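You operate a simulated robot arm through the tools that you are given. There is no shell and no other tool. Be economical: measure what you need, move in short steps, check, and stop when the job is done.

The job below is to be done with a simulated two-armed robot. You get a single attempt, and the scene is never put back.

JOB
Put the clear sensor cap on top of the paper stack. Press the mode button three times. Put the orange pouch on the yellow tray. Take the tape roll from the top of the beige bench and leave it on the top of the wooden desk. Put the red square holder on the panel light on the top of the beige bench. Put three of the spare holders from the top of the blue bench on the top of the beige bench. Pull the right teal door open. The order is free.

The check looks at the end state, three seconds after you hand in, the way a careful person would. Anything else that was tipped, shoved, dropped, spilled or broken makes it a failure. Lids that push on must go on centred and level and be pressed home; caps that screw on are set level and turned clockwise until they are tight.

ROBOT AND FRAMES
Two 7-joint arms with three-finger grippers on one trunk, on a base that drives. Base frame: it is fixed to the floor where the robot stands at the start and does not move with it; the origin is under the middle of the robot, x ahead of it, y to its left, z up. Units: m, degrees, N and s.
The left shoulder is at the start at [0.03, 0.124, 1.008], the right one opposite. With the tool pointing down near the work surface each hand reaches from about 0.1 to 0.78 m from the robot's upright axis, wherever it stands, measured 20 degrees to its own side. Places, roughly: clear sensor cap (6x6x6 cm) [0.5, 0.2, 0.8]; mode button [4.3, -1.4, 0.7]; orange pouch (5x3x8 cm) [5.9, -0.3, 0.8]; panel light (6x6x3 cm) [5.9, 0.3, 0.8]; paper stack (15x22x5 cm) [0.8, 0.1, 0.8]; red square holder (4x4x5 cm) [5.8, 0.5, 0.8]; right teal door [-1.1, 0.3, 0.3]; spare holder (6x6x4 cm) [6.2, 1, 0.8]; tape roll (6x6x3 cm) [6.1, -0.4, 0.8]; top of the beige bench [6.1, 0.1, 0.8]; top of the wooden desk [6.2, 2.8, 0.8]; yellow tray (25x15x3 cm) [6.2, -0.2, 0.8]. Payload 2.2 kg a hand.
The TCP of each hand is the grasp point between the finger pads, 0.028 m short of the fingertips. In the tool frame z runs along the fingers and y along their closing line. The gripper opens to 0.102 m. The gripper's body begins 0.071 m behind the TCP.
Orientation is that of the tool frame in the base frame, as [roll, pitch, yaw] about the fixed x, y, z axes, in that order (R = Rz(yaw) Ry(pitch) Rx(roll)). With the fingers straight down and closing along the base's y, the tool's x points along the base's -x, its y along +y and its z along -z.

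CONTROLS
- The arms move only by the tool step_arm. It takes "left_steps", "right_steps" or both (then of equal length, played together; a hand with none holds still); each is text: rows parted by semicolons, each of 7 numbers parted by spaces: the shift along the tool's x, y, z in mm, then the turn, a rotation vector about the tool's x, y, z in degrees, then the opening, from 0 (shut) to 1 (fully open). In form: x y z ax ay az claw; .... A call has 1 to 12 rows; each row shifts and turns the commanded pose from where the row before left it, along the tool's axes as they then stand. Each row takes 0.2 s and may step no farther than 0.05 m and 8.6 degrees from the row before; otherwise, or with a gripper value out of range, the whole call is refused. A pose out of reach is approached as far as the arm can. The call stops where the force on the tool passes 40 N (or 10 N more than at its start, if that is more) or the arm is blocked; 0.2 s more then pass. Each finger halts on what it meets, pressing with about 25 N; the grip force reading is that of the motor and also rises with nothing between the fingers. The clock runs only during rows and for 0.2 s after the last one: add rows that do not move to give the fingers time. The reply holds the time, the measured pose of the TCP, the force on the tool along the base axes, the opening and the grip force, in the units named above and with some noise, with the torque about the TCP (base axes, N m) and any sound that the robot's microphone picked up.
- Cameras (640 x 400 px; columns grow to the right, rows downward): "scene" is now at [-0.0397, 0.0554, 1.6996]; the picture's right is [0.99, 0.16, -0.00], its down [0.15, -0.92, -0.36] and it looks along [-0.06, 0.36, -0.93] (base axes); focal length 250 px, centre (320, 200). "left" rides on the left gripper at [0.072, 0.038, -0.086] in its tool frame; the picture's right is [-0.46, 0.89, 0.00], its down [-0.60, -0.32, -0.73] and it looks along [-0.65, -0.34, 0.68] (tool axes); focal length 256 px, centre (320, 200). "right" rides on the right gripper at [0.069, 0.044, -0.086] in its tool frame; the picture's right is [-0.53, 0.85, 0.00], its down [-0.58, -0.36, -0.73] and it looks along [-0.62, -0.39, 0.68] (tool axes); focal length 256 px, centre (320, 200). There is no depth. A picture from a camera that has moved, and an enlarged one, comes with that camera's place and axes in the base frame and with its lens.
- camera(camera): a new picture of that camera. No time passes.
- lift_body(by): slides the trunk up (or, below 0, down) by that many m; the arms and the scene camera ride with it, the base frame stays. It gives what a move gives, with no picture.
- base_move(legs): drives the robot by 1 to 6 legs, each [ahead, left, turn to the left] in m, m and degrees, along the robot's own axes; the way and the turn of a leg run together, so that a leg with both is an arc; at most 1.5 m and 180 degrees a leg. The arms and the cameras ride along, it lands a little off, and it stops where it bumps. It gives what a move gives.
- aim_head(pan, tilt): turns the head with the scene camera to pan (to the left, within 143 degrees either way) and tilt (down, from -29 to 69), counted from straight ahead of the robot. It gives what a move gives.
- inspect(camera, box): a new picture of the part [left, top, right, bottom] of that camera's present view, enlarged. No time passes.
- sign_off(): hands the job in; it is judged then, once.

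Work in short steps. Places have to be worked out from the pictures, the camera data and where the tool is seen: move nearer, look again, correct. Check each grasp and each placing, and mend what went wrong. You have 483 turns and 230 pictures in all, those below and enlarged ones among them. Open the grippers and draw the arms clear of the work before you hand the job in, unless the task says otherwise.

The tools are called after "Request:" as name(argument=value, ...) on one line, values as JSON. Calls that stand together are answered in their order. step_arm: Moves the arms, as the interface text tells. Its arguments: {"type":"object","properties":{"left_steps":{"type":"string"},"right_steps":{"type":"string"}},"required":[]} The other tools are called the same way: lift_body (by) slides the trunk up or down; base_move (legs) drives the base; aim_head (pan, tilt) turns the head that bears the scene camera; camera (camera) takes a picture; inspect (camera, box) takes an enlarged picture of a part of a camera's view; sign_off () hands the job in.

At the start:

```text
t: 0.0
left_ee_pos: [0.4079, 0.4461, 0.9802]
left_orientation: [180.0, 0.0, -180.0]
left_wrist_force: [-0.6, -0.7, 0.1]
left_wrist_torque: [-0.02, -0.01, -0.01]
left_opening: 0.1021
left_grip_force: 0.1
right_ee_pos: [0.3356, 0.0626, 1.0674]
right_orientation: [180.0, 0.0, 180.0]
right_wrist_force: [-0.6, 0.0, -0.6]
right_wrist_torque: [-0.01, -0.03, 0.0]
right_opening: 0.1023
right_grip_force: 0.0
trunk travel left (down, up): [-0.25, 0.29]
robot x, y, heading: [0.0007, 0.0018, 0.1]
head pan, tilt: [99.3, 68.8]
```

scene: 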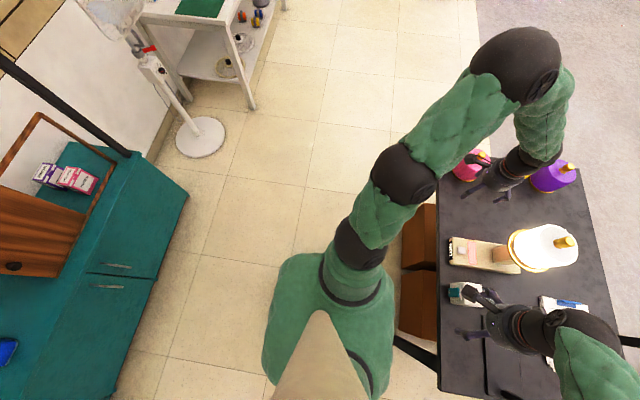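
right: 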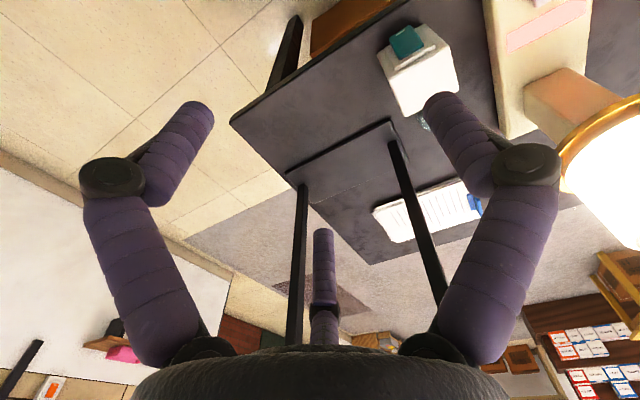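
left: 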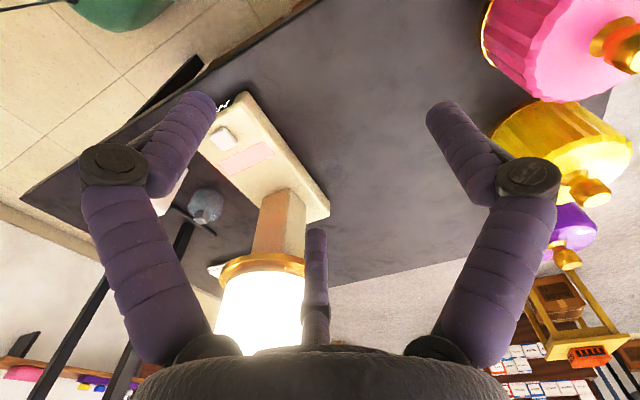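

I start by looking at the desk ahead with the head camera.

Request:
aim_head(pan=0, tilt=50)

Request:
camera(camera="scene")

```text
t: 1.8
left_ee_pos: [0.4086, 0.4478, 0.9797]
left_orientation: [-180.0, -0.1, -180.0]
left_wrist_force: [-0.5, -0.2, -0.5]
left_wrist_torque: [-0.03, 0.04, 0.01]
left_opening: 0.1019
left_grip_force: 0.0
right_ee_pos: [0.336, 0.0624, 1.0677]
right_orientation: [179.9, 0.0, -180.0]
right_wrist_force: [0.5, 0.3, 0.7]
right_wrist_torque: [0.0, 0.02, 0.02]
right_opening: 0.1019
right_grip_force: 0.2
trunk travel left (down, up): [-0.25, 0.29]
robot x, y, heading: [0.0014, 0.0013, 0.2]
head pan, tilt: [0.0, 50.0]
```

```text
226 pictures are left
camera scene: at [0.0463, 0.0002, 1.7215], right [0.0, -1.0, 0.0], down [-0.77, 0.0, -0.64], along [0.64, 0.0, -0.77], focal length 250 px, centre (320, 200)
```

scene: 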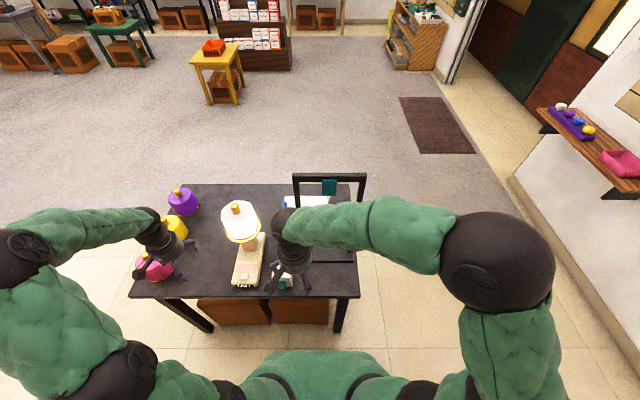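

The arms cover the items; I enlarge the desk area to find the clear cap.

Request:
inspect(camera="scene", box=[120, 170, 380, 340])

Request:
inspect(camera="left", box=[100, 70, 360, 300])

```text
2.35 times, centred on (250, 255) of scene
camera zoom: at [0.0463, 0.0002, 1.7215], right [0.0, -1.0, 0.0], down [-0.77, 0.0, -0.64], along [0.64, 0.0, -0.77], focal length 588 px, centre (485, 71)
```

zoom: 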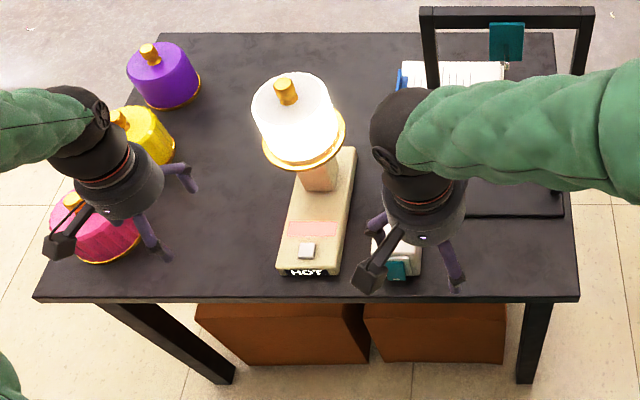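

```text
1.74 times, centred on (230, 185) of left
camera zoom: at [0.3356, 0.4858, 1.065], right [0.47, 0.89, 0.0], down [0.6, -0.32, 0.73], along [0.65, -0.34, -0.68], focal length 445 px, centre (476, 226)
```

zoom: 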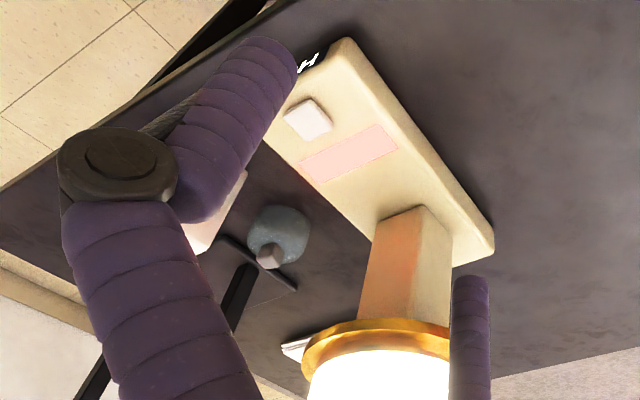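

The clear cap appears in the left view near (0.53, 0.17). I move the right hand aside to see the desk properly.

Request:
step_arm(right_steps="0 -50 -10 0 0 0 1;0 -50 -10 0 0 0 1;0 -50 -10 0 0 0 1;0 -50 0 0 0 0 1;0 -50 0 0 0 0 1;20 -40 0 0 0 0 1")

Request:
inspect(camera="scene", box=[120, 170, 380, 340])

Request:
camera(camera="right")

```text
refused: row 1 steps farther than a row can; nothing moved
```

```text
2.35 times, centred on (250, 255) of scene
camera zoom: at [0.0463, 0.0002, 1.7215], right [0.0, -1.0, 0.0], down [-0.77, 0.0, -0.64], along [0.64, 0.0, -0.77], focal length 588 px, centre (485, 71)
```

zoom: 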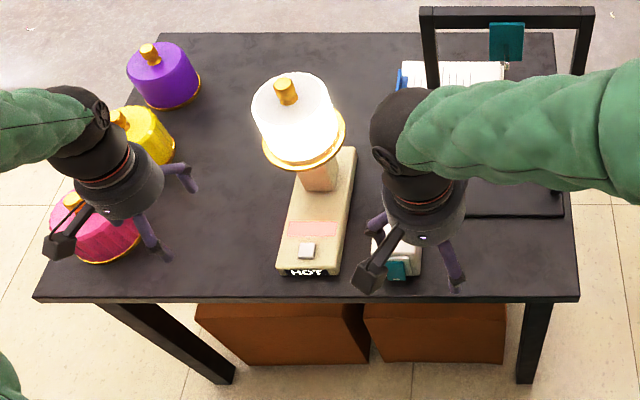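

```text
222 pictures are left
camera right: at [0.2669, 0.1058, 1.1539], right [0.53, 0.85, 0.0], down [0.58, -0.37, 0.73], along [0.62, -0.39, -0.68], focal length 256 px, centre (320, 200)
```

right: 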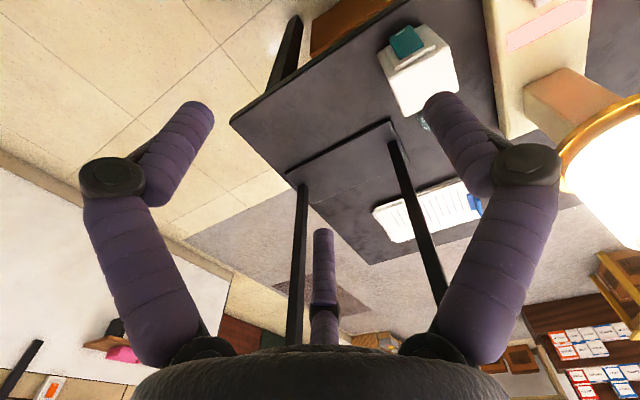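

The step exceeded 50 mm total; I use smaller steps.

Request:
step_arm(right_steps="0 -48 0 0 0 0 1;0 -48 0 0 0 0 1;0 -48 0 0 0 0 1;0 -48 0 0 0 0 1;0 -48 0 0 0 0 1;20 -40 0 0 0 0 1")

Request:
inspect(camera="scene", box=[120, 170, 380, 340])

Request:
camera(camera="right")

```text
t: 3.1
left_ee_pos: [0.4069, 0.447, 0.9813]
left_orientation: [180.0, 0.2, 179.9]
left_wrist_force: [-0.3, -1.1, 0.2]
left_wrist_torque: [0.01, 0.03, 0.01]
left_opening: 0.1018
left_grip_force: 0.0
right_ee_pos: [0.3163, -0.2169, 1.0686]
right_orientation: [179.9, 0.2, -179.9]
right_wrist_force: [-0.2, -0.7, 0.1]
right_wrist_torque: [0.0, -0.03, -0.01]
right_opening: 0.1021
right_grip_force: 0.1
trunk travel left (down, up): [-0.25, 0.29]
robot x, y, heading: [0.0015, 0.0007, -0.0]
head pan, tilt: [0.0, 50.0]
```

```text
2.35 times, centred on (250, 255) of scene
camera zoom: at [0.0444, -0.0005, 1.7216], right [0.0, -1.0, 0.0], down [-0.77, 0.0, -0.64], along [0.64, 0.0, -0.77], focal length 588 px, centre (485, 71)
```

zoom: 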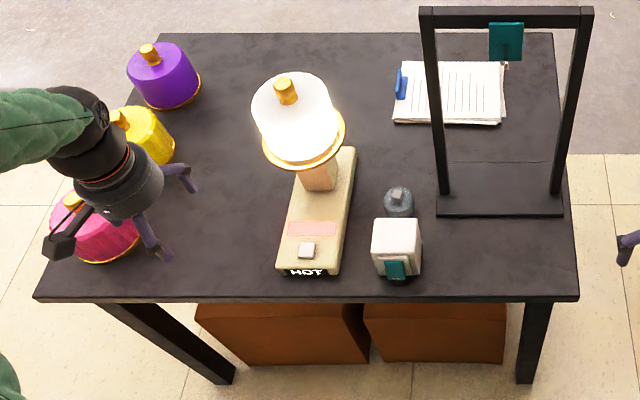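

```text
220 pictures are left
camera right: at [0.2465, -0.1746, 1.155], right [0.53, 0.85, 0.0], down [0.58, -0.36, 0.73], along [0.62, -0.39, -0.68], focal length 256 px, centre (320, 200)
```

right: 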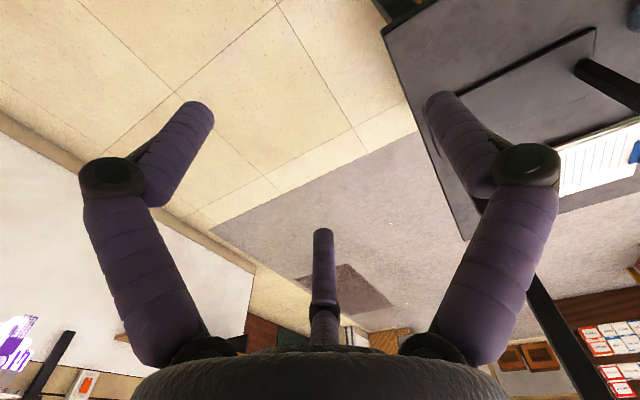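

Desk layout: hot lamp near (0.55, 0.29), black frame at x≈0.56, y −0.13..0.08 up to z≈1.2, white box just in front of the cap at ~(0.53, 0.155). I bring the right hand in front of the cap, high, to look.

Request:
step_arm(right_steps="-8 46 6 0 0 0 1;-8 46 6 0 0 0 1;-8 46 6 0 0 0 1;-8 46 6 0 0 0 1;-8 46 6 0 0 0 1;-8 46 6 0 0 0 1;-8 46 6 0 0 0 1;-8 46 6 0 0 0 1;0 0 0 0 0 0 1")

Request:
camera(camera="right")

Request:
camera(camera="scene")

```text
t: 5.2
left_ee_pos: [0.4089, 0.4466, 0.981]
left_orientation: [180.0, 0.1, -180.0]
left_wrist_force: [-0.5, -0.6, 0.5]
left_wrist_torque: [0.0, 0.0, 0.01]
left_opening: 0.1019
left_grip_force: 0.0
right_ee_pos: [0.383, 0.1478, 1.0179]
right_orientation: [179.9, 0.0, 179.9]
right_wrist_force: [-0.7, -0.2, 0.0]
right_wrist_torque: [0.01, 0.0, -0.03]
right_opening: 0.1022
right_grip_force: 0.0
trunk travel left (down, up): [-0.25, 0.29]
robot x, y, heading: [0.0013, 0.0007, 0.1]
head pan, tilt: [0.0, 50.0]
```

```text
219 pictures are left
camera right: at [0.3139, 0.1918, 1.1043], right [0.53, 0.85, 0.0], down [0.58, -0.37, 0.73], along [0.62, -0.39, -0.68], focal length 256 px, centre (320, 200)
```

right: 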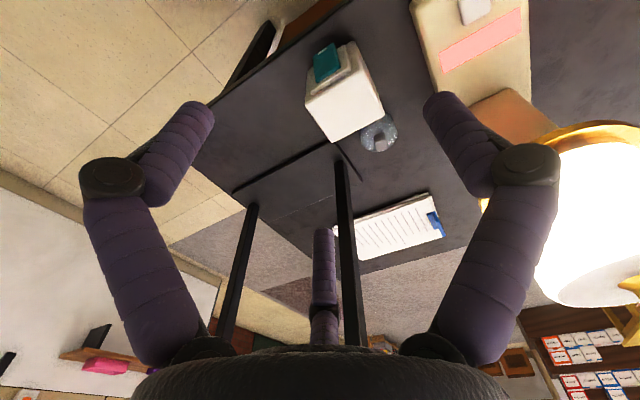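

```text
218 pictures are left
camera scene: at [0.0458, -0.0011, 1.7216], right [0.0, -1.0, 0.0], down [-0.77, 0.0, -0.64], along [0.64, 0.0, -0.77], focal length 250 px, centre (320, 200)
```

scene: 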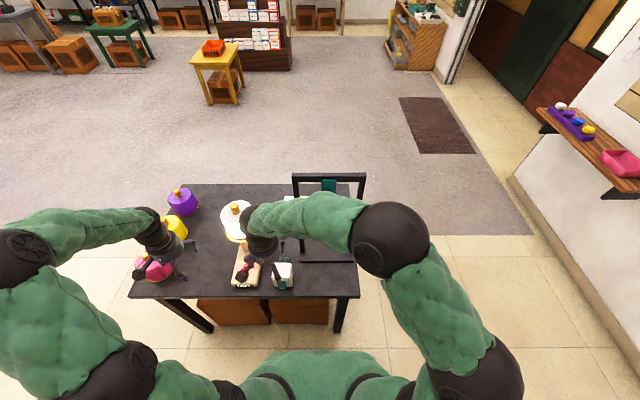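

The cap's knob triangulates to about (0.54, 0.15, 0.79), and the white box top to z≈0.815. I tilt the right hand 30° so it leans back toward me and advance to a pre-grasp point.

Request:
step_arm(right_steps="0 0 0 0 -7.5 0 1;0 0 0 0 -7.5 0 1;0 0 0 0 -7.5 0 1;0 0 0 0 -7.5 0 1;-6 1 40 0 0 0 1;-6 1 40 0 0 0 1;-6 1 40 0 0 0 1;0 0 30 0 0 0 1;0 0 0 0 0 0 1")

Request:
camera(camera="right")

Request:
inspect(camera="scene", box=[180, 170, 380, 310])

```text
t: 7.2
left_ee_pos: [0.4078, 0.447, 0.9796]
left_orientation: [-180.0, 0.0, -180.0]
left_wrist_force: [0.6, -0.4, -0.1]
left_wrist_torque: [0.04, -0.01, -0.01]
left_opening: 0.102
left_grip_force: 0.0
right_ee_pos: [0.469, 0.1525, 0.8992]
right_orientation: [179.9, 30.0, 180.0]
right_wrist_force: [-0.2, 0.1, -0.2]
right_wrist_torque: [0.02, 0.02, 0.0]
right_opening: 0.1021
right_grip_force: 0.1
trunk travel left (down, up): [-0.25, 0.29]
robot x, y, heading: [0.0002, 0.0011, 0.0]
head pan, tilt: [0.0, 50.0]
```

```text
217 pictures are left
camera right: at [0.3668, 0.1966, 0.9393], right [0.46, 0.85, 0.27], down [0.13, -0.37, 0.92], along [0.88, -0.39, -0.28], focal length 256 px, centre (320, 200)
```

right: 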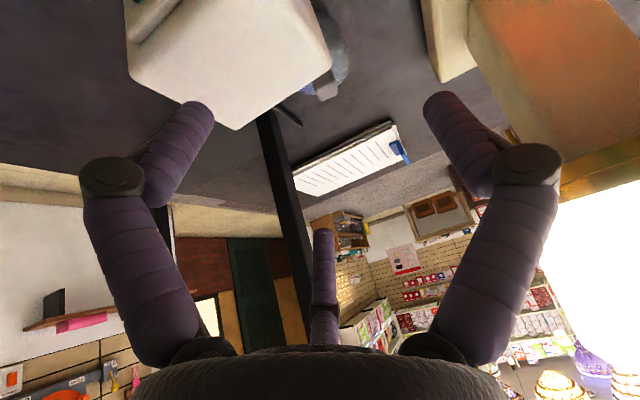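

```text
2.86 times, centred on (280, 240) of scene
camera zoom: at [0.0462, 0.0001, 1.7215], right [0.0, -1.0, 0.0], down [-0.77, 0.0, -0.64], along [0.64, 0.0, -0.77], focal length 714 px, centre (434, 86)
```

zoom: 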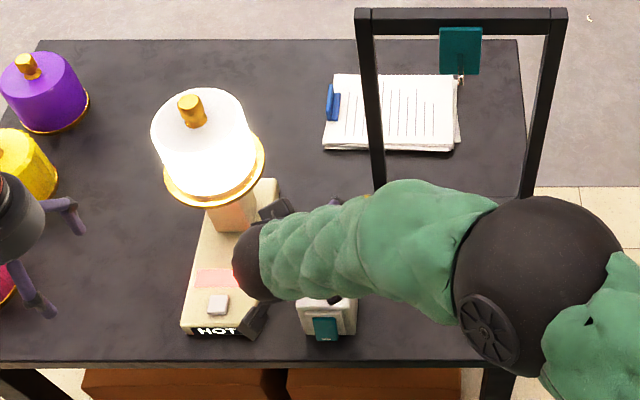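

Fresh ray gives the knob at ≈(0.546, 0.151, 0.795), consistent. I advance 100 mm along the fingers and check.

Request:
step_arm(right_steps="-2 -1 35 0 0 0 1;-2 0 35 0 0 0 1;-1 0 30 0 0 0 1;0 0 0 0 0 0 1")

Request:
camera(camera="right")

```text
t: 7.5
left_ee_pos: [0.4055, 0.4466, 0.9803]
left_orientation: [-180.0, 0.0, 179.9]
left_wrist_force: [0.5, -0.4, 0.0]
left_wrist_torque: [0.04, 0.04, 0.01]
left_opening: 0.1017
left_grip_force: 0.0
right_ee_pos: [0.4764, 0.1533, 0.8851]
right_orientation: [-179.8, 29.9, 179.5]
right_wrist_force: [-26.8, -6.9, 31.4]
right_wrist_torque: [-1.23, 2.47, -0.36]
right_opening: 0.1026
right_grip_force: 0.1
trunk travel left (down, up): [-0.25, 0.29]
robot x, y, heading: [-0.0019, -0.001, -0.1]
head pan, tilt: [0.0, 50.0]
stopped in row 1 (right hand): the force on the tool passed its limit at 148 N (the readings are from after the stop); the commanded pose is now the measured one
```

```text
215 pictures are left
camera right: at [0.3741, 0.1965, 0.9253], right [0.47, 0.84, 0.26], down [0.13, -0.36, 0.92], along [0.87, -0.4, -0.28], focal length 256 px, centre (320, 200)
```

right: 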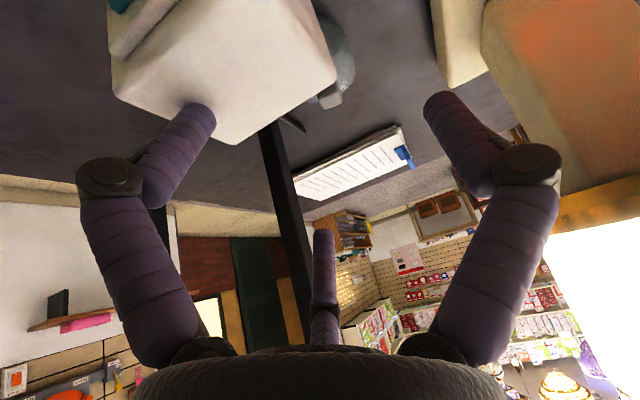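

Contact: the torque puts it at a finger on the camera side of the hand, touching the white box; this hand shows three fingers in its view. I back out, and check the box and how the fingers close.

Request:
step_arm(right_steps="0 0 -40 0 0 0 1;0 0 -40 0 0 0 1;0 0 -40 0 0 0 1;0 0 -10 0 0 0 1")

Request:
step_arm(right_steps="0 0 0 0 0 0 0.5;0 0 0 0 0 0 0.5;0 0 0 0 0 0 0.5")

Request:
camera(camera="right")

Request:
inspect(camera="scene", box=[180, 170, 380, 310])

Request:
step_arm(right_steps="0 0 0 0 0 0 0;0 0 0 0 0 0 0;0 0 0 0 0 0 0;0 0 0 0 0 0 0")

Request:
camera(camera="right")

```text
t: 8.5
left_ee_pos: [0.4092, 0.4463, 0.9788]
left_orientation: [180.0, 0.0, 179.9]
left_wrist_force: [-0.3, 0.2, -0.1]
left_wrist_torque: [-0.02, -0.01, 0.01]
left_opening: 0.1022
left_grip_force: 0.0
right_ee_pos: [0.4149, 0.1525, 0.9947]
right_orientation: [-179.8, 29.7, 179.5]
right_wrist_force: [0.5, -0.8, 0.1]
right_wrist_torque: [0.0, 0.0, 0.02]
right_opening: 0.1019
right_grip_force: 0.0
trunk travel left (down, up): [-0.25, 0.29]
robot x, y, heading: [-0.0012, -0.0, -0.2]
head pan, tilt: [0.0, 50.0]
```

```text
t: 9.3
left_ee_pos: [0.4081, 0.4472, 0.9789]
left_orientation: [-180.0, -0.1, -180.0]
left_wrist_force: [-0.1, -0.2, 0.2]
left_wrist_torque: [0.01, 0.02, 0.0]
left_opening: 0.1021
left_grip_force: 0.0
right_ee_pos: [0.4152, 0.153, 0.9954]
right_orientation: [-179.9, 29.8, 179.5]
right_wrist_force: [0.2, 0.5, 0.0]
right_wrist_torque: [0.02, 0.01, 0.03]
right_opening: 0.051
right_grip_force: 0.0
trunk travel left (down, up): [-0.25, 0.29]
robot x, y, heading: [0.002, -0.0003, 0.0]
head pan, tilt: [0.0, 50.0]
```

```text
214 pictures are left
camera right: at [0.3127, 0.1982, 1.0357], right [0.47, 0.84, 0.26], down [0.13, -0.36, 0.92], along [0.87, -0.4, -0.28], focal length 256 px, centre (320, 200)
```

right: 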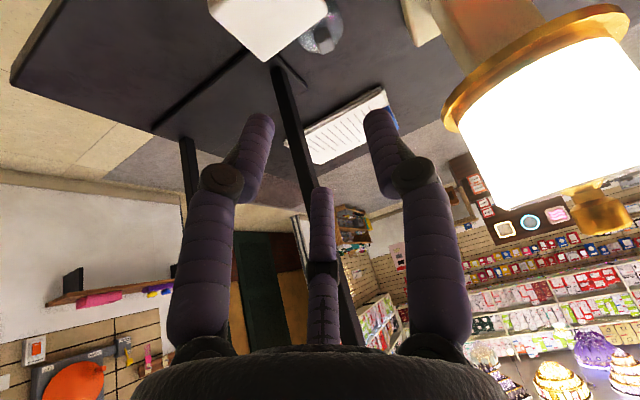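

```text
2.86 times, centred on (280, 240) of scene
camera zoom: at [0.0464, 0.0002, 1.7215], right [0.0, -1.0, 0.0], down [-0.77, 0.0, -0.64], along [0.64, 0.0, -0.77], focal length 714 px, centre (434, 86)
```

zoom: 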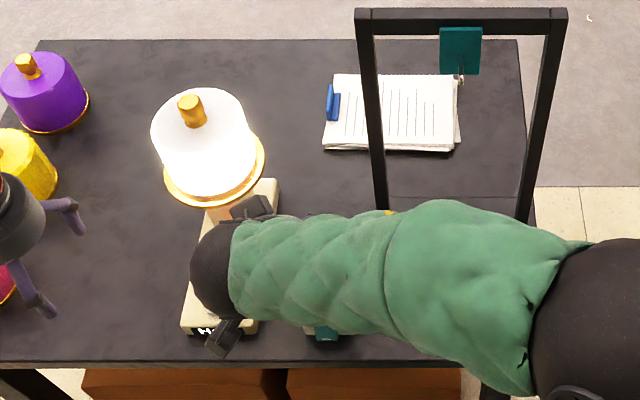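

```text
t: 10.3
left_ee_pos: [0.4066, 0.4468, 0.9797]
left_orientation: [180.0, 0.0, 180.0]
left_wrist_force: [0.3, -0.5, 0.2]
left_wrist_torque: [0.01, -0.02, -0.02]
left_opening: 0.1021
left_grip_force: 0.0
right_ee_pos: [0.4156, 0.1543, 0.9947]
right_orientation: [-179.9, 29.9, 179.6]
right_wrist_force: [-0.8, -0.8, -0.4]
right_wrist_torque: [-0.01, -0.01, -0.03]
right_opening: 0.0022
right_grip_force: 24.4
trunk travel left (down, up): [-0.25, 0.29]
robot x, y, heading: [0.0004, -0.001, -0.1]
head pan, tilt: [0.0, 50.0]
```

```text
212 pictures are left
camera right: at [0.3127, 0.1982, 1.0357], right [0.47, 0.84, 0.26], down [0.13, -0.36, 0.92], along [0.87, -0.4, -0.28], focal length 256 px, centre (320, 200)
```

right: 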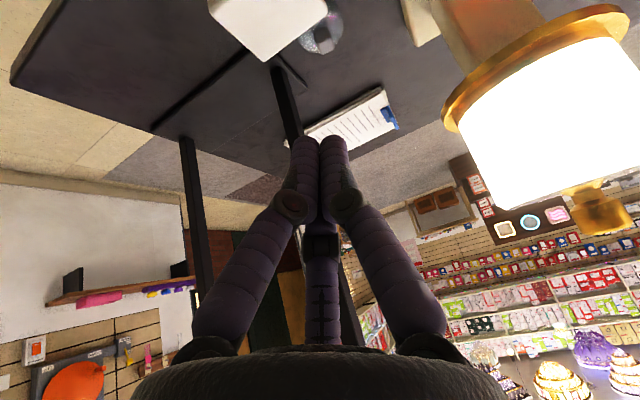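

The hand is effectively a three-finger claw (fingers at about +y and ±30° toward −y). I'll tilt 20°, yaw 28° so that no finger faces the box, and hover above the cap.

Request:
step_arm(right_steps="0 0 0 0 5 0 0.8;0 0 0 0 5 0 0.8;0 0 0 0 0 -7 0.8;0 0 0 0 0 -7 0.8;0 0 0 0 0 -7 0.8;0 0 0 0 0 -7 0.8;0 0 0 0 0 0 0.8")

Request:
camera(camera="right")

```text
t: 11.9
left_ee_pos: [0.4075, 0.446, 0.9805]
left_orientation: [-180.0, -0.1, 180.0]
left_wrist_force: [-0.8, 0.4, 0.6]
left_wrist_torque: [0.03, -0.03, -0.03]
left_opening: 0.1022
left_grip_force: 0.2
right_ee_pos: [0.4148, 0.1545, 0.9946]
right_orientation: [-170.2, 17.3, -150.9]
right_wrist_force: [-0.1, 0.0, 0.2]
right_wrist_torque: [0.0, -0.01, -0.04]
right_opening: 0.0815
right_grip_force: 0.0
trunk travel left (down, up): [-0.25, 0.29]
robot x, y, heading: [0.0024, 0.0009, -0.1]
head pan, tilt: [0.0, 50.0]
```

```text
211 pictures are left
camera right: at [0.3092, 0.1604, 1.0488], right [0.08, 1.0, 0.02], down [0.39, -0.05, 0.92], along [0.92, -0.06, -0.39], focal length 256 px, centre (320, 200)
```

right: 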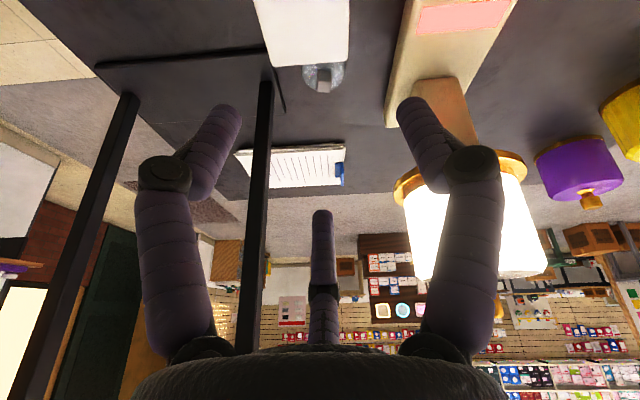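

The view is now aligned and the cap ray still gives (0.547, 0.151). I move to the pre-grasp point 130 mm up the tool axis.

Request:
step_arm(right_steps="-14.7 -9.1 35.6 0 0 0 0.8;-14.7 -9.1 35.6 0 0 0 0.8;-14.6 -9.1 35.5 0 0 0 0.8;0 0 0 0 0 0 0.8")

Request:
camera(camera="right")

Request:
inspect(camera="scene", box=[180, 170, 380, 310])

```text
t: 12.9
left_ee_pos: [0.408, 0.4465, 0.9793]
left_orientation: [180.0, 0.0, 180.0]
left_wrist_force: [-0.6, 0.2, 0.6]
left_wrist_torque: [-0.01, 0.0, 0.01]
left_opening: 0.1022
left_grip_force: 0.0
right_ee_pos: [0.4995, 0.1478, 0.9147]
right_orientation: [-170.4, 17.4, -151.0]
right_wrist_force: [0.8, -0.1, 0.0]
right_wrist_torque: [0.0, -0.02, -0.02]
right_opening: 0.0817
right_grip_force: 0.1
trunk travel left (down, up): [-0.25, 0.29]
robot x, y, heading: [0.0006, 0.0017, -0.1]
head pan, tilt: [0.0, 50.0]
```

```text
210 pictures are left
camera right: at [0.3933, 0.1544, 0.9683], right [0.08, 1.0, 0.02], down [0.39, -0.05, 0.92], along [0.92, -0.06, -0.39], focal length 256 px, centre (320, 200)
```

right: 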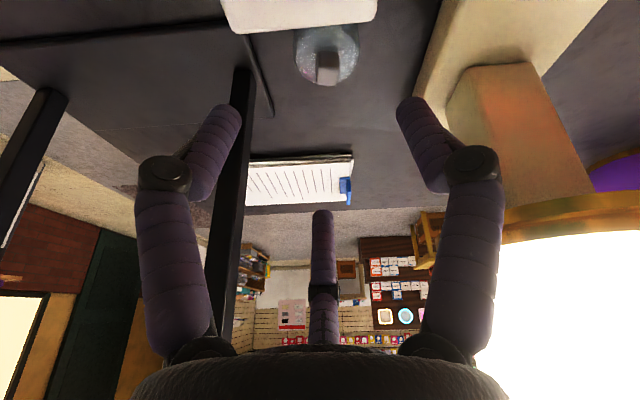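

```text
2.86 times, centred on (280, 240) of scene
camera zoom: at [0.0451, 0.0, 1.7216], right [0.0, -1.0, 0.0], down [-0.77, 0.0, -0.64], along [0.64, 0.0, -0.77], focal length 714 px, centre (434, 86)
```

zoom: 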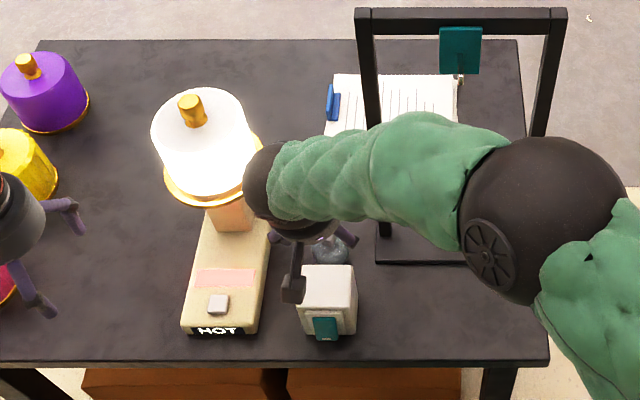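

Knob at (0.539, 0.153), axis aligned well. I descend most of the way with a small y correction.

Request:
step_arm(right_steps="-1 2 30 0 0 0 0.8;-1 2 30 0 0 0 0.8;0 0 30 0 0 0 0.8;0 0 20 0 0 0 0.8;0 0 0 0 0 0 0.8")

Request:
camera(camera="right")

```text
t: 14.1
left_ee_pos: [0.4081, 0.446, 0.9799]
left_orientation: [179.9, 0.0, -179.9]
left_wrist_force: [0.0, 1.1, 0.1]
left_wrist_torque: [0.0, -0.03, 0.02]
left_opening: 0.1019
left_grip_force: 0.1
right_ee_pos: [0.5386, 0.153, 0.8077]
right_orientation: [-170.4, 17.4, -151.0]
right_wrist_force: [-0.8, -0.1, 0.0]
right_wrist_torque: [-0.01, -0.01, -0.04]
right_opening: 0.0815
right_grip_force: 0.1
trunk travel left (down, up): [-0.25, 0.29]
robot x, y, heading: [0.0004, 0.0001, 0.1]
head pan, tilt: [0.0, 50.0]
```

```text
208 pictures are left
camera right: at [0.4315, 0.1604, 0.8622], right [0.08, 1.0, 0.02], down [0.39, -0.05, 0.92], along [0.92, -0.06, -0.39], focal length 256 px, centre (320, 200)
```

right: 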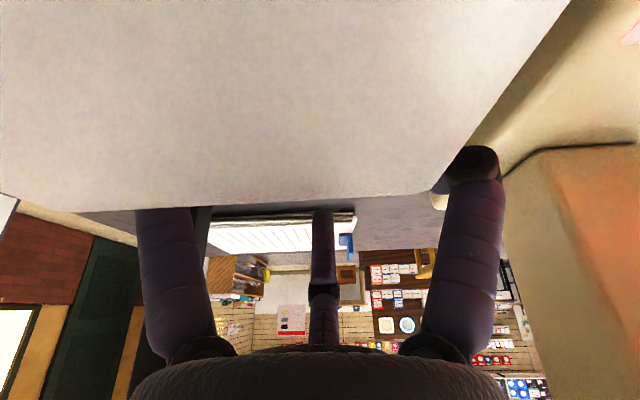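

The box (top z≈0.84) is close below the camera housing, so I reduce tilt by 15° first, then go down a little.

Request:
step_arm(right_steps="0 0 0 -3.5 6.6 0 0.8;0 0 0 -3.5 6.6 0 0.8;-2 -1 0 0 0 0 0.8;0 0 10 0 0 0 0.8;0 0 10 0 0 0 0.8;0 0 0 0 0 0 0.8")

Request:
camera(camera="right")

Request:
inspect(camera="scene", box=[180, 170, 380, 310])

```text
t: 15.5
left_ee_pos: [0.4078, 0.4476, 0.9797]
left_orientation: [180.0, 0.0, -180.0]
left_wrist_force: [-0.2, 1.4, -0.7]
left_wrist_torque: [0.05, 0.02, -0.02]
left_opening: 0.1019
left_grip_force: 0.1
right_ee_pos: [0.5421, 0.1526, 0.7889]
right_orientation: [-177.6, 4.2, -152.4]
right_wrist_force: [0.7, -0.3, 1.1]
right_wrist_torque: [0.0, 0.01, 0.0]
right_opening: 0.0814
right_grip_force: 0.1
trunk travel left (down, up): [-0.25, 0.29]
robot x, y, heading: [0.004, 0.0024, -0.3]
head pan, tilt: [0.0, 50.0]
```

```text
207 pictures are left
camera right: at [0.4526, 0.1602, 0.8686], right [0.08, 1.0, 0.0], down [0.61, -0.06, 0.79], along [0.78, -0.06, -0.62], focal length 256 px, centre (320, 200)
```

right: 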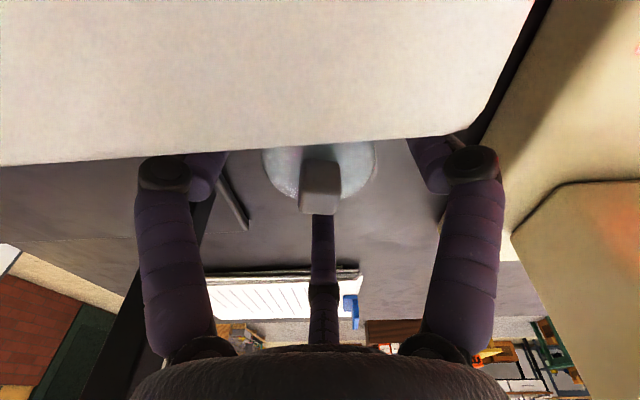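

```text
2.86 times, centred on (280, 240) of scene
camera zoom: at [0.0464, 0.0002, 1.7215], right [0.0, -1.0, 0.0], down [-0.77, 0.0, -0.64], along [0.64, 0.0, -0.77], focal length 714 px, centre (434, 86)
```

zoom: 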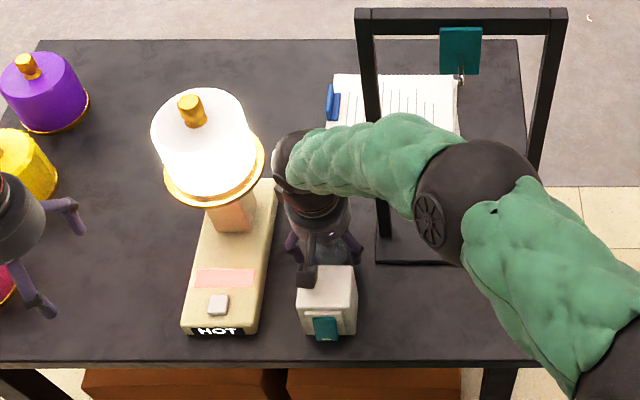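

The cap is centred between the fingers. I lower 7 mm more and close.

Request:
step_arm(right_steps="0 0 7 0 0 0 0.8;0 0 0 0 0 0 0.5;0 0 0 0 0 0 0.3;0 0 0 0 0 0 0.2;0 0 0 0 0 0 0.2")

Request:
camera(camera="right")

```text
t: 16.7
left_ee_pos: [0.4081, 0.4471, 0.9793]
left_orientation: [180.0, -0.1, 180.0]
left_wrist_force: [0.5, 0.3, -0.1]
left_wrist_torque: [0.03, 0.02, -0.02]
left_opening: 0.102
left_grip_force: 0.1
right_ee_pos: [0.5428, 0.1534, 0.7824]
right_orientation: [-177.6, 4.2, -152.3]
right_wrist_force: [-0.1, 0.4, 0.1]
right_wrist_torque: [-0.01, 0.0, 0.05]
right_opening: 0.0514
right_grip_force: 25.3
trunk travel left (down, up): [-0.25, 0.29]
robot x, y, heading: [-0.0035, 0.0017, 0.2]
head pan, tilt: [0.0, 50.0]
```

```text
205 pictures are left
camera right: at [0.4533, 0.1599, 0.8614], right [0.08, 1.0, 0.0], down [0.62, -0.06, 0.79], along [0.78, -0.06, -0.62], focal length 256 px, centre (320, 200)
```

right: 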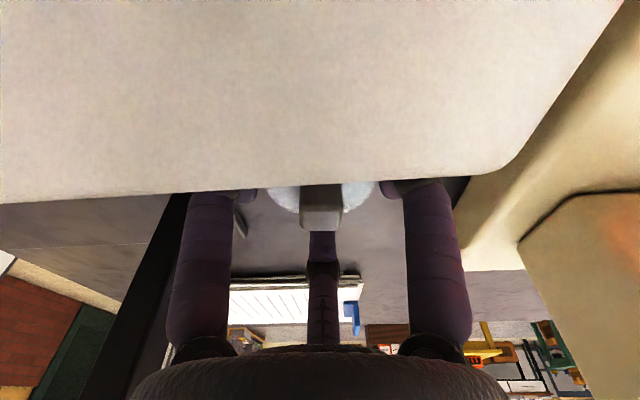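

Gripped at 51 mm. I lift straight up and check.

Request:
step_arm(right_steps="0 0 -20 0 0 0 0.2;0 0 -30 0 0 0 0.2;0 0 -40 0 0 0 0.2;0 0 -40 0 0 0 0.2;0 0 -40 0 0 0 0.2;0 0 -30 0 0 0 0.2")

Request:
camera(camera="right")

Request:
camera(camera="scene")

```text
t: 18.1
left_ee_pos: [0.4072, 0.4473, 0.9796]
left_orientation: [180.0, 0.0, -180.0]
left_wrist_force: [0.7, -0.3, 0.1]
left_wrist_torque: [0.0, 0.03, -0.01]
left_opening: 0.1021
left_grip_force: 0.1
right_ee_pos: [0.5242, 0.1539, 0.9812]
right_orientation: [-177.6, 4.2, -152.4]
right_wrist_force: [0.0, -0.2, -0.4]
right_wrist_torque: [0.03, -0.05, 0.01]
right_opening: 0.0511
right_grip_force: 25.2
trunk travel left (down, up): [-0.25, 0.29]
robot x, y, heading: [-0.0013, 0.0014, -0.1]
head pan, tilt: [0.0, 50.0]
```

```text
204 pictures are left
camera right: at [0.435, 0.1603, 1.0612], right [0.08, 1.0, 0.0], down [0.62, -0.05, 0.79], along [0.78, -0.06, -0.62], focal length 256 px, centre (320, 200)
```

right: 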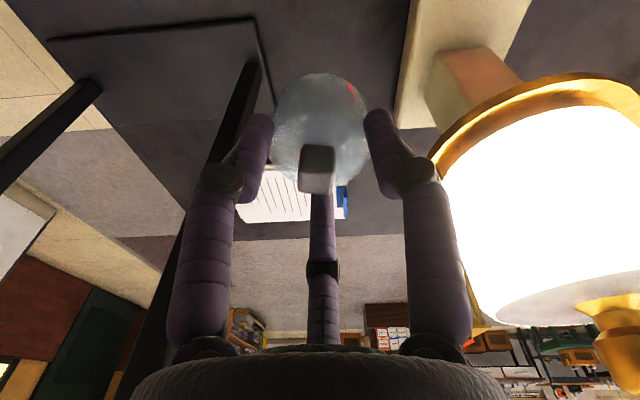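

```text
203 pictures are left
camera scene: at [0.046, 0.0, 1.7215], right [0.0, -1.0, 0.0], down [-0.77, 0.0, -0.64], along [0.64, 0.0, -0.77], focal length 250 px, centre (320, 200)
```

scene: 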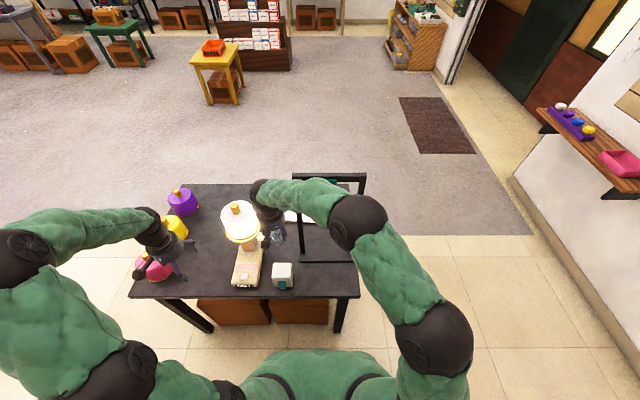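

The cap is held securely. I retract both hands close to the body before driving round to the right end of the desk.

Request:
step_arm(right_steps="35.3 18.8 0 0 0 0 0.2;35.3 18.8 0 0 0 0 0.2;35.3 18.8 0 0 0 0 0.2;35.3 18.8 0 0 0 0 0.2;35.3 18.8 0 0 0 0 0.2;20 -38 0 0 0 0 0.2;20 -38 0 0 0 0 0.2;20 -38 0 0 0 0 0.2;20 -38 0 0 0 0 0.2;20 -38 0 0 0 0 0.2;20 -38 0 0 0 0 0.2;20 -38 0 0 0 0 0.2", left_steps="30 0 -30 0 0 0 1;30 0 -30 0 0 0 1;30 0 -20 0 0 0 1;30 0 0 0 0 0 1;20 0 0 0 0 0 1;0 -20 0 0 0 0 1;0 -20 0 0 0 0 1;0 -20 0 0 0 0 1;0 -20 0 0 0 0 1;0 0 0 0 0 0 1;0 0 0 0 0 0 1;0 0 0 0 0 0 1")

Request:
base_move(legs=[[-0.15, 0, 0], [0, -0.7, 0]])

Request:
camera(camera="scene")

```text
t: 20.7
left_ee_pos: [0.2678, 0.3656, 1.0591]
left_orientation: [-180.0, 0.0, 180.0]
left_wrist_force: [-0.2, 0.0, 0.7]
left_wrist_torque: [0.02, -0.01, -0.02]
left_opening: 0.102
left_grip_force: 0.0
right_ee_pos: [0.3244, -0.1466, 0.9659]
right_orientation: [-177.6, 4.4, -152.4]
right_wrist_force: [0.4, 0.0, -0.8]
right_wrist_torque: [0.0, -0.01, -0.02]
right_opening: 0.051
right_grip_force: 25.2
trunk travel left (down, up): [-0.25, 0.29]
robot x, y, heading: [0.0007, 0.0007, -0.0]
head pan, tilt: [0.0, 50.0]
```

```text
t: 25.6
left_ee_pos: [0.1153, -0.3389, 1.0597]
left_orientation: [-179.9, 0.0, -179.8]
left_wrist_force: [0.2, -0.4, -0.4]
left_wrist_torque: [-0.02, -0.01, 0.02]
left_opening: 0.1022
left_grip_force: 0.1
right_ee_pos: [0.1752, -0.8505, 0.9664]
right_orientation: [-177.5, 4.4, -152.2]
right_wrist_force: [0.4, 1.1, -0.8]
right_wrist_torque: [0.02, -0.01, 0.02]
right_opening: 0.0509
right_grip_force: 25.2
trunk travel left (down, up): [-0.25, 0.29]
robot x, y, heading: [-0.1544, -0.703, 0.1]
head pan, tilt: [0.0, 50.0]
```

```text
202 pictures are left
camera scene: at [-0.1044, -0.706, 1.7215], right [0.0, -1.0, 0.0], down [-0.77, 0.0, -0.64], along [0.64, 0.0, -0.77], focal length 250 px, centre (320, 200)
```

scene: 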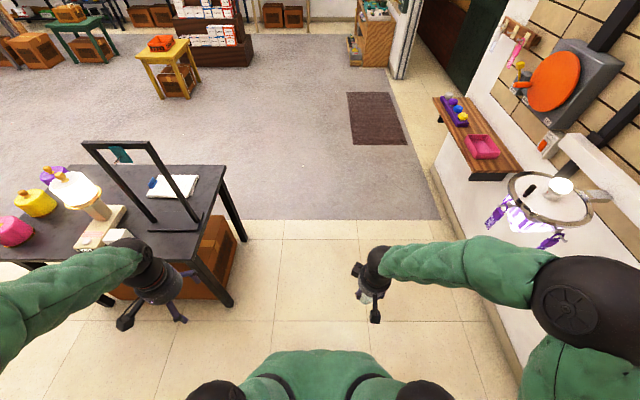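

The way is clear. I shift right a bit, turn to face +y, then strafe along to stand opposite the paper stack at the desk's right end.

Request:
base_move(legs=[[0, -0.22, 0], [0, 0, 90], [0, -0.92, 0]])

Request:
camera(camera="scene")

```text
t: 35.5
left_ee_pos: [0.4076, -0.6586, 1.059]
left_orientation: [-180.0, 0.0, -89.8]
left_wrist_force: [-0.2, -0.1, -0.9]
left_wrist_torque: [0.01, -0.01, -0.03]
left_opening: 0.102
left_grip_force: 0.1
right_ee_pos: [0.9184, -0.5989, 0.9661]
right_orientation: [-177.6, 4.3, -62.3]
right_wrist_force: [-0.1, 0.1, 0.1]
right_wrist_torque: [-0.01, -0.01, 0.02]
right_opening: 0.0513
right_grip_force: 24.9
trunk travel left (down, up): [-0.25, 0.29]
robot x, y, heading: [0.7773, -0.9249, 90.1]
head pan, tilt: [0.0, 50.0]
```

```text
201 pictures are left
camera scene: at [0.7728, -0.8783, 1.7215], right [1.0, 0.0, 0.0], down [0.0, -0.77, -0.64], along [0.0, 0.64, -0.77], focal length 250 px, centre (320, 200)
```

scene: 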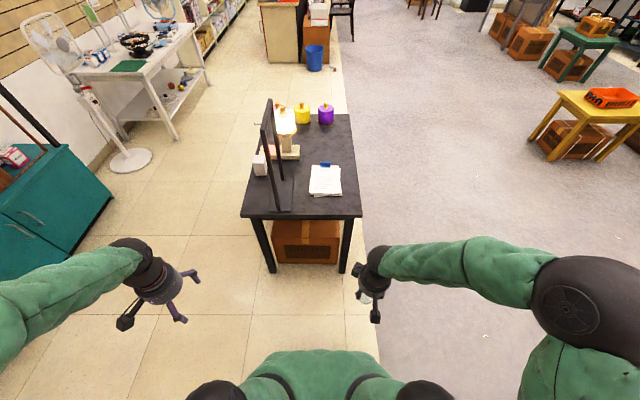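

The paper stack is straight ahead. I drive 0.38 m nearer.

Request:
base_move(legs=[[0.38, 0, 0]])

Request:
inspect(camera="scene", box=[200, 130, 440, 290])

```text
t: 37.9
left_ee_pos: [0.4049, -0.282, 1.0592]
left_orientation: [-180.0, -0.1, -89.8]
left_wrist_force: [-1.1, 0.0, -0.5]
left_wrist_torque: [-0.03, -0.01, 0.03]
left_opening: 0.1016
left_grip_force: 0.1
right_ee_pos: [0.9167, -0.2234, 0.9665]
right_orientation: [-177.6, 4.2, -62.2]
right_wrist_force: [0.2, -0.5, -0.6]
right_wrist_torque: [-0.06, 0.0, 0.01]
right_opening: 0.0511
right_grip_force: 24.6
trunk travel left (down, up): [-0.25, 0.29]
robot x, y, heading: [0.7716, -0.5475, 90.1]
head pan, tilt: [0.0, 50.0]
```

```text
2.50 times, centred on (320, 210) of scene
camera zoom: at [0.7708, -0.5011, 1.7215], right [1.0, 0.0, 0.0], down [0.0, -0.77, -0.64], along [0.0, 0.64, -0.77], focal length 625 px, centre (320, 175)
```

zoom: 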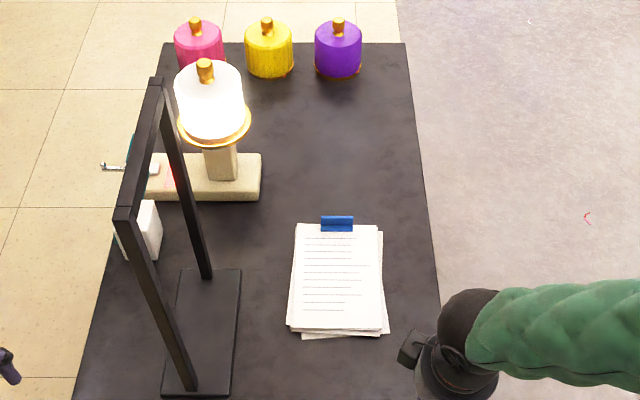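

Paper top centre ≈ (0.80, 0.03). I bring the cap over it at height.

Request:
step_arm(right_steps="-40 -2 0 0 0 0 0.2;-40 -2 0 0 0 0 0.2;-40 -2 0 0 0 0 0.2;-40 -2 0 0 0 0 0.2;-40 -2 0 0 0 0 0.2;-40 -2 0 0 0 0 0.2;-38 -3 0 0 0 0 0.2;0 0 0 0 0 0 0.2")

Request:
camera(camera="right")

Request:
inspect(camera="scene", box=[200, 130, 440, 290])

```text
t: 39.7
left_ee_pos: [0.4049, -0.2834, 1.058]
left_orientation: [-179.9, 0.0, -89.8]
left_wrist_force: [0.0, -1.0, 0.8]
left_wrist_torque: [0.01, 0.02, 0.02]
left_opening: 0.102
left_grip_force: 0.1
right_ee_pos: [0.804, 0.027, 0.988]
right_orientation: [-177.6, 4.3, -62.3]
right_wrist_force: [-0.3, -1.1, -0.1]
right_wrist_torque: [0.02, 0.02, -0.02]
right_opening: 0.0511
right_grip_force: 25.2
trunk travel left (down, up): [-0.25, 0.29]
robot x, y, heading: [0.7742, -0.5502, 90.3]
head pan, tilt: [0.0, 50.0]
```

```text
199 pictures are left
camera right: at [0.7959, -0.0611, 1.0664], right [-1.0, 0.08, 0.0], down [0.05, 0.61, 0.79], along [0.06, 0.78, -0.62], focal length 256 px, centre (320, 200)
```

right: 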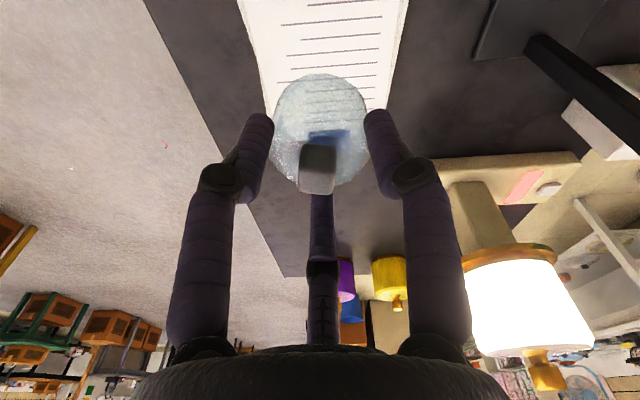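

```text
2.50 times, centred on (320, 210) of scene
camera zoom: at [0.7712, -0.5032, 1.7216], right [1.0, 0.0, 0.0], down [0.0, -0.77, -0.64], along [0.0, 0.64, -0.77], focal length 625 px, centre (320, 175)
```

zoom: 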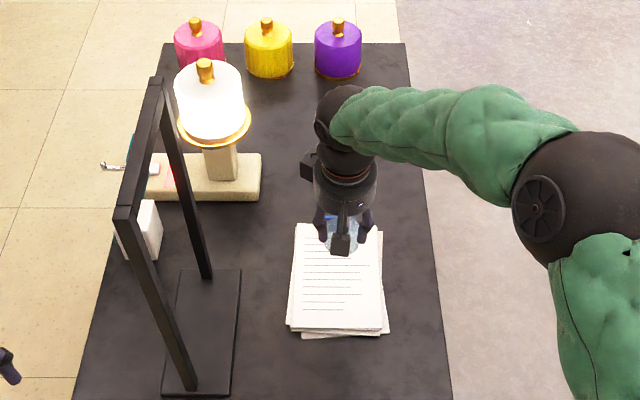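

The cap will come down about (0.80, 0.035), within the paper and clear of the clip (y≈0.157). I descend to about 25 mm above expected contact.

Request:
step_arm(right_steps="0 0 40 0 0 0 0.2;0 0 40 0 0 0 0.2;0 0 30 0 0 0 0.2;0 0 20 0 0 0 0.2;0 0 0 0 0 0 0.2")

Request:
camera(camera="right")

```text
t: 40.9
left_ee_pos: [0.4044, -0.2822, 1.0598]
left_orientation: [-179.9, 0.0, -89.8]
left_wrist_force: [0.2, -0.2, 0.0]
left_wrist_torque: [0.03, 0.02, 0.0]
left_opening: 0.1019
left_grip_force: 0.1
right_ee_pos: [0.8026, 0.0386, 0.8578]
right_orientation: [-177.6, 4.4, -62.2]
right_wrist_force: [0.1, 0.2, -0.7]
right_wrist_torque: [-0.02, -0.02, -0.02]
right_opening: 0.0508
right_grip_force: 24.7
trunk travel left (down, up): [-0.25, 0.29]
robot x, y, heading: [0.7736, -0.5481, 90.2]
head pan, tilt: [0.0, 50.0]
```

```text
197 pictures are left
camera right: at [0.7945, -0.0502, 0.9378], right [-1.0, 0.08, 0.0], down [0.05, 0.61, 0.79], along [0.06, 0.78, -0.62], focal length 256 px, centre (320, 200)
```

right: 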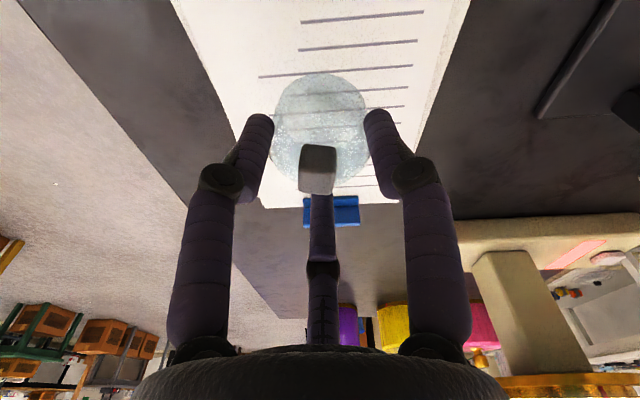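

Well placed above the sheet. I lower gently in small steps and watch the force.

Request:
step_arm(right_steps="0 0 6 0 0 0 0.2;0 0 6 0 0 0 0.2;0 0 4 0 0 0 0.2;0 0 4 0 0 0 0.2;0 0 0 0 0 0 0.2")

```text
t: 42.1
left_ee_pos: [0.4048, -0.2823, 1.0586]
left_orientation: [-179.9, 0.0, -89.8]
left_wrist_force: [0.2, 0.0, 0.5]
left_wrist_torque: [0.0, -0.03, 0.01]
left_opening: 0.1021
left_grip_force: 0.1
right_ee_pos: [0.8015, 0.04, 0.838]
right_orientation: [-177.5, 4.3, -62.2]
right_wrist_force: [-0.4, -0.5, -0.7]
right_wrist_torque: [0.02, -0.02, -0.02]
right_opening: 0.0511
right_grip_force: 25.6
trunk travel left (down, up): [-0.25, 0.29]
robot x, y, heading: [0.7726, -0.549, 90.3]
head pan, tilt: [0.0, 50.0]
```

No contact yet; continuing in 3 mm steps.

Request:
step_arm(right_steps="0 0 3 0 0 0 0.2;0 0 3 0 0 0 0.2;0 0 0 0 0 0 0.2")

Request:
step_arm(right_steps="0 0 3 0 0 0 0.2;0 0 0 0 0 0 0.2")

Request:
camera(camera="right")

```text
t: 42.9
left_ee_pos: [0.4033, -0.2825, 1.0594]
left_orientation: [180.0, 0.0, -89.9]
left_wrist_force: [0.2, -0.5, 0.0]
left_wrist_torque: [-0.01, -0.03, 0.0]
left_opening: 0.1021
left_grip_force: 0.1
right_ee_pos: [0.8008, 0.0415, 0.8315]
right_orientation: [-177.6, 4.3, -62.2]
right_wrist_force: [-0.5, -0.1, -0.4]
right_wrist_torque: [-0.01, 0.01, 0.03]
right_opening: 0.0512
right_grip_force: 24.9
trunk travel left (down, up): [-0.25, 0.29]
robot x, y, heading: [0.7726, -0.5511, 90.0]
head pan, tilt: [0.0, 50.0]
```

```text
t: 43.5
left_ee_pos: [0.4045, -0.2831, 1.0596]
left_orientation: [179.9, 0.0, -89.8]
left_wrist_force: [0.4, -0.1, 0.6]
left_wrist_torque: [0.02, 0.01, 0.01]
left_opening: 0.1021
left_grip_force: 0.0
right_ee_pos: [0.8006, 0.0416, 0.829]
right_orientation: [-177.7, 4.2, -62.2]
right_wrist_force: [-0.3, 0.1, 0.2]
right_wrist_torque: [0.0, 0.04, 0.02]
right_opening: 0.0511
right_grip_force: 25.0
trunk travel left (down, up): [-0.25, 0.29]
robot x, y, heading: [0.7735, -0.5495, 90.4]
head pan, tilt: [0.0, 50.0]
```

```text
196 pictures are left
camera right: at [0.794, -0.047, 0.9082], right [-1.0, 0.08, 0.0], down [0.05, 0.62, 0.79], along [0.06, 0.78, -0.62], focal length 256 px, centre (320, 200)
```

right: 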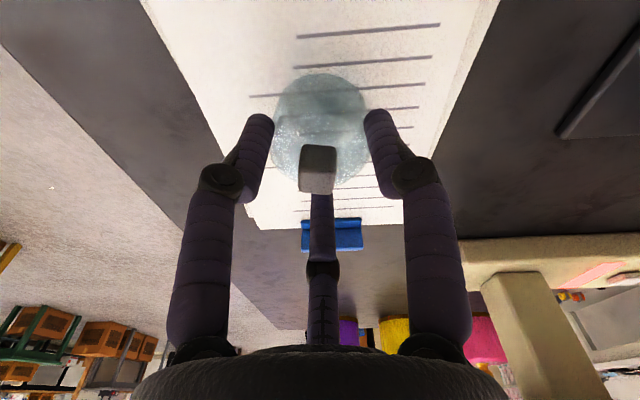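

Still in the air; continue.

Request:
step_arm(right_steps="0 0 3 0 0 0 0.2;0 0 3 0 0 0 0.2;0 0 0 0 0 0 0.2")

Request:
step_arm(right_steps="0 0 3 0 0 0 0.2;0 0 0 0 0 0 0.2")

Request:
step_arm(right_steps="0 0 3 0 0 0 0.2;0 0 0 0 0 0 0.2")

```text
t: 44.3
left_ee_pos: [0.4042, -0.2828, 1.0594]
left_orientation: [179.9, 0.1, -89.8]
left_wrist_force: [0.2, 0.3, -0.5]
left_wrist_torque: [0.01, 0.01, 0.01]
left_opening: 0.1021
left_grip_force: 0.0
right_ee_pos: [0.8012, 0.0422, 0.8239]
right_orientation: [-177.7, 4.3, -62.2]
right_wrist_force: [0.6, 0.4, -0.3]
right_wrist_torque: [-0.05, -0.01, 0.01]
right_opening: 0.0512
right_grip_force: 24.4
trunk travel left (down, up): [-0.25, 0.29]
robot x, y, heading: [0.7712, -0.548, 90.2]
head pan, tilt: [0.0, 50.0]
```

```text
t: 44.9
left_ee_pos: [0.4041, -0.2836, 1.0599]
left_orientation: [180.0, 0.0, -89.8]
left_wrist_force: [0.2, 0.0, 1.0]
left_wrist_torque: [0.01, -0.03, -0.01]
left_opening: 0.102
left_grip_force: 0.1
right_ee_pos: [0.8017, 0.0423, 0.8212]
right_orientation: [-177.6, 4.3, -62.2]
right_wrist_force: [1.2, -1.0, 1.6]
right_wrist_torque: [-0.04, -0.08, -0.04]
right_opening: 0.051
right_grip_force: 25.2
trunk travel left (down, up): [-0.25, 0.29]
robot x, y, heading: [0.7707, -0.5486, 90.2]
head pan, tilt: [0.0, 50.0]
```

```text
t: 45.5
left_ee_pos: [0.4046, -0.2842, 1.0604]
left_orientation: [-180.0, 0.0, -89.7]
left_wrist_force: [0.1, 0.3, 0.7]
left_wrist_torque: [-0.02, -0.04, -0.02]
left_opening: 0.1022
left_grip_force: 0.0
right_ee_pos: [0.8004, 0.0428, 0.8196]
right_orientation: [-177.5, 4.6, -62.2]
right_wrist_force: [-1.9, -2.0, 15.3]
right_wrist_torque: [-0.24, -0.28, -0.07]
right_opening: 0.0512
right_grip_force: 25.4
trunk travel left (down, up): [-0.25, 0.29]
robot x, y, heading: [0.7716, -0.5466, 89.9]
head pan, tilt: [0.0, 50.0]
```

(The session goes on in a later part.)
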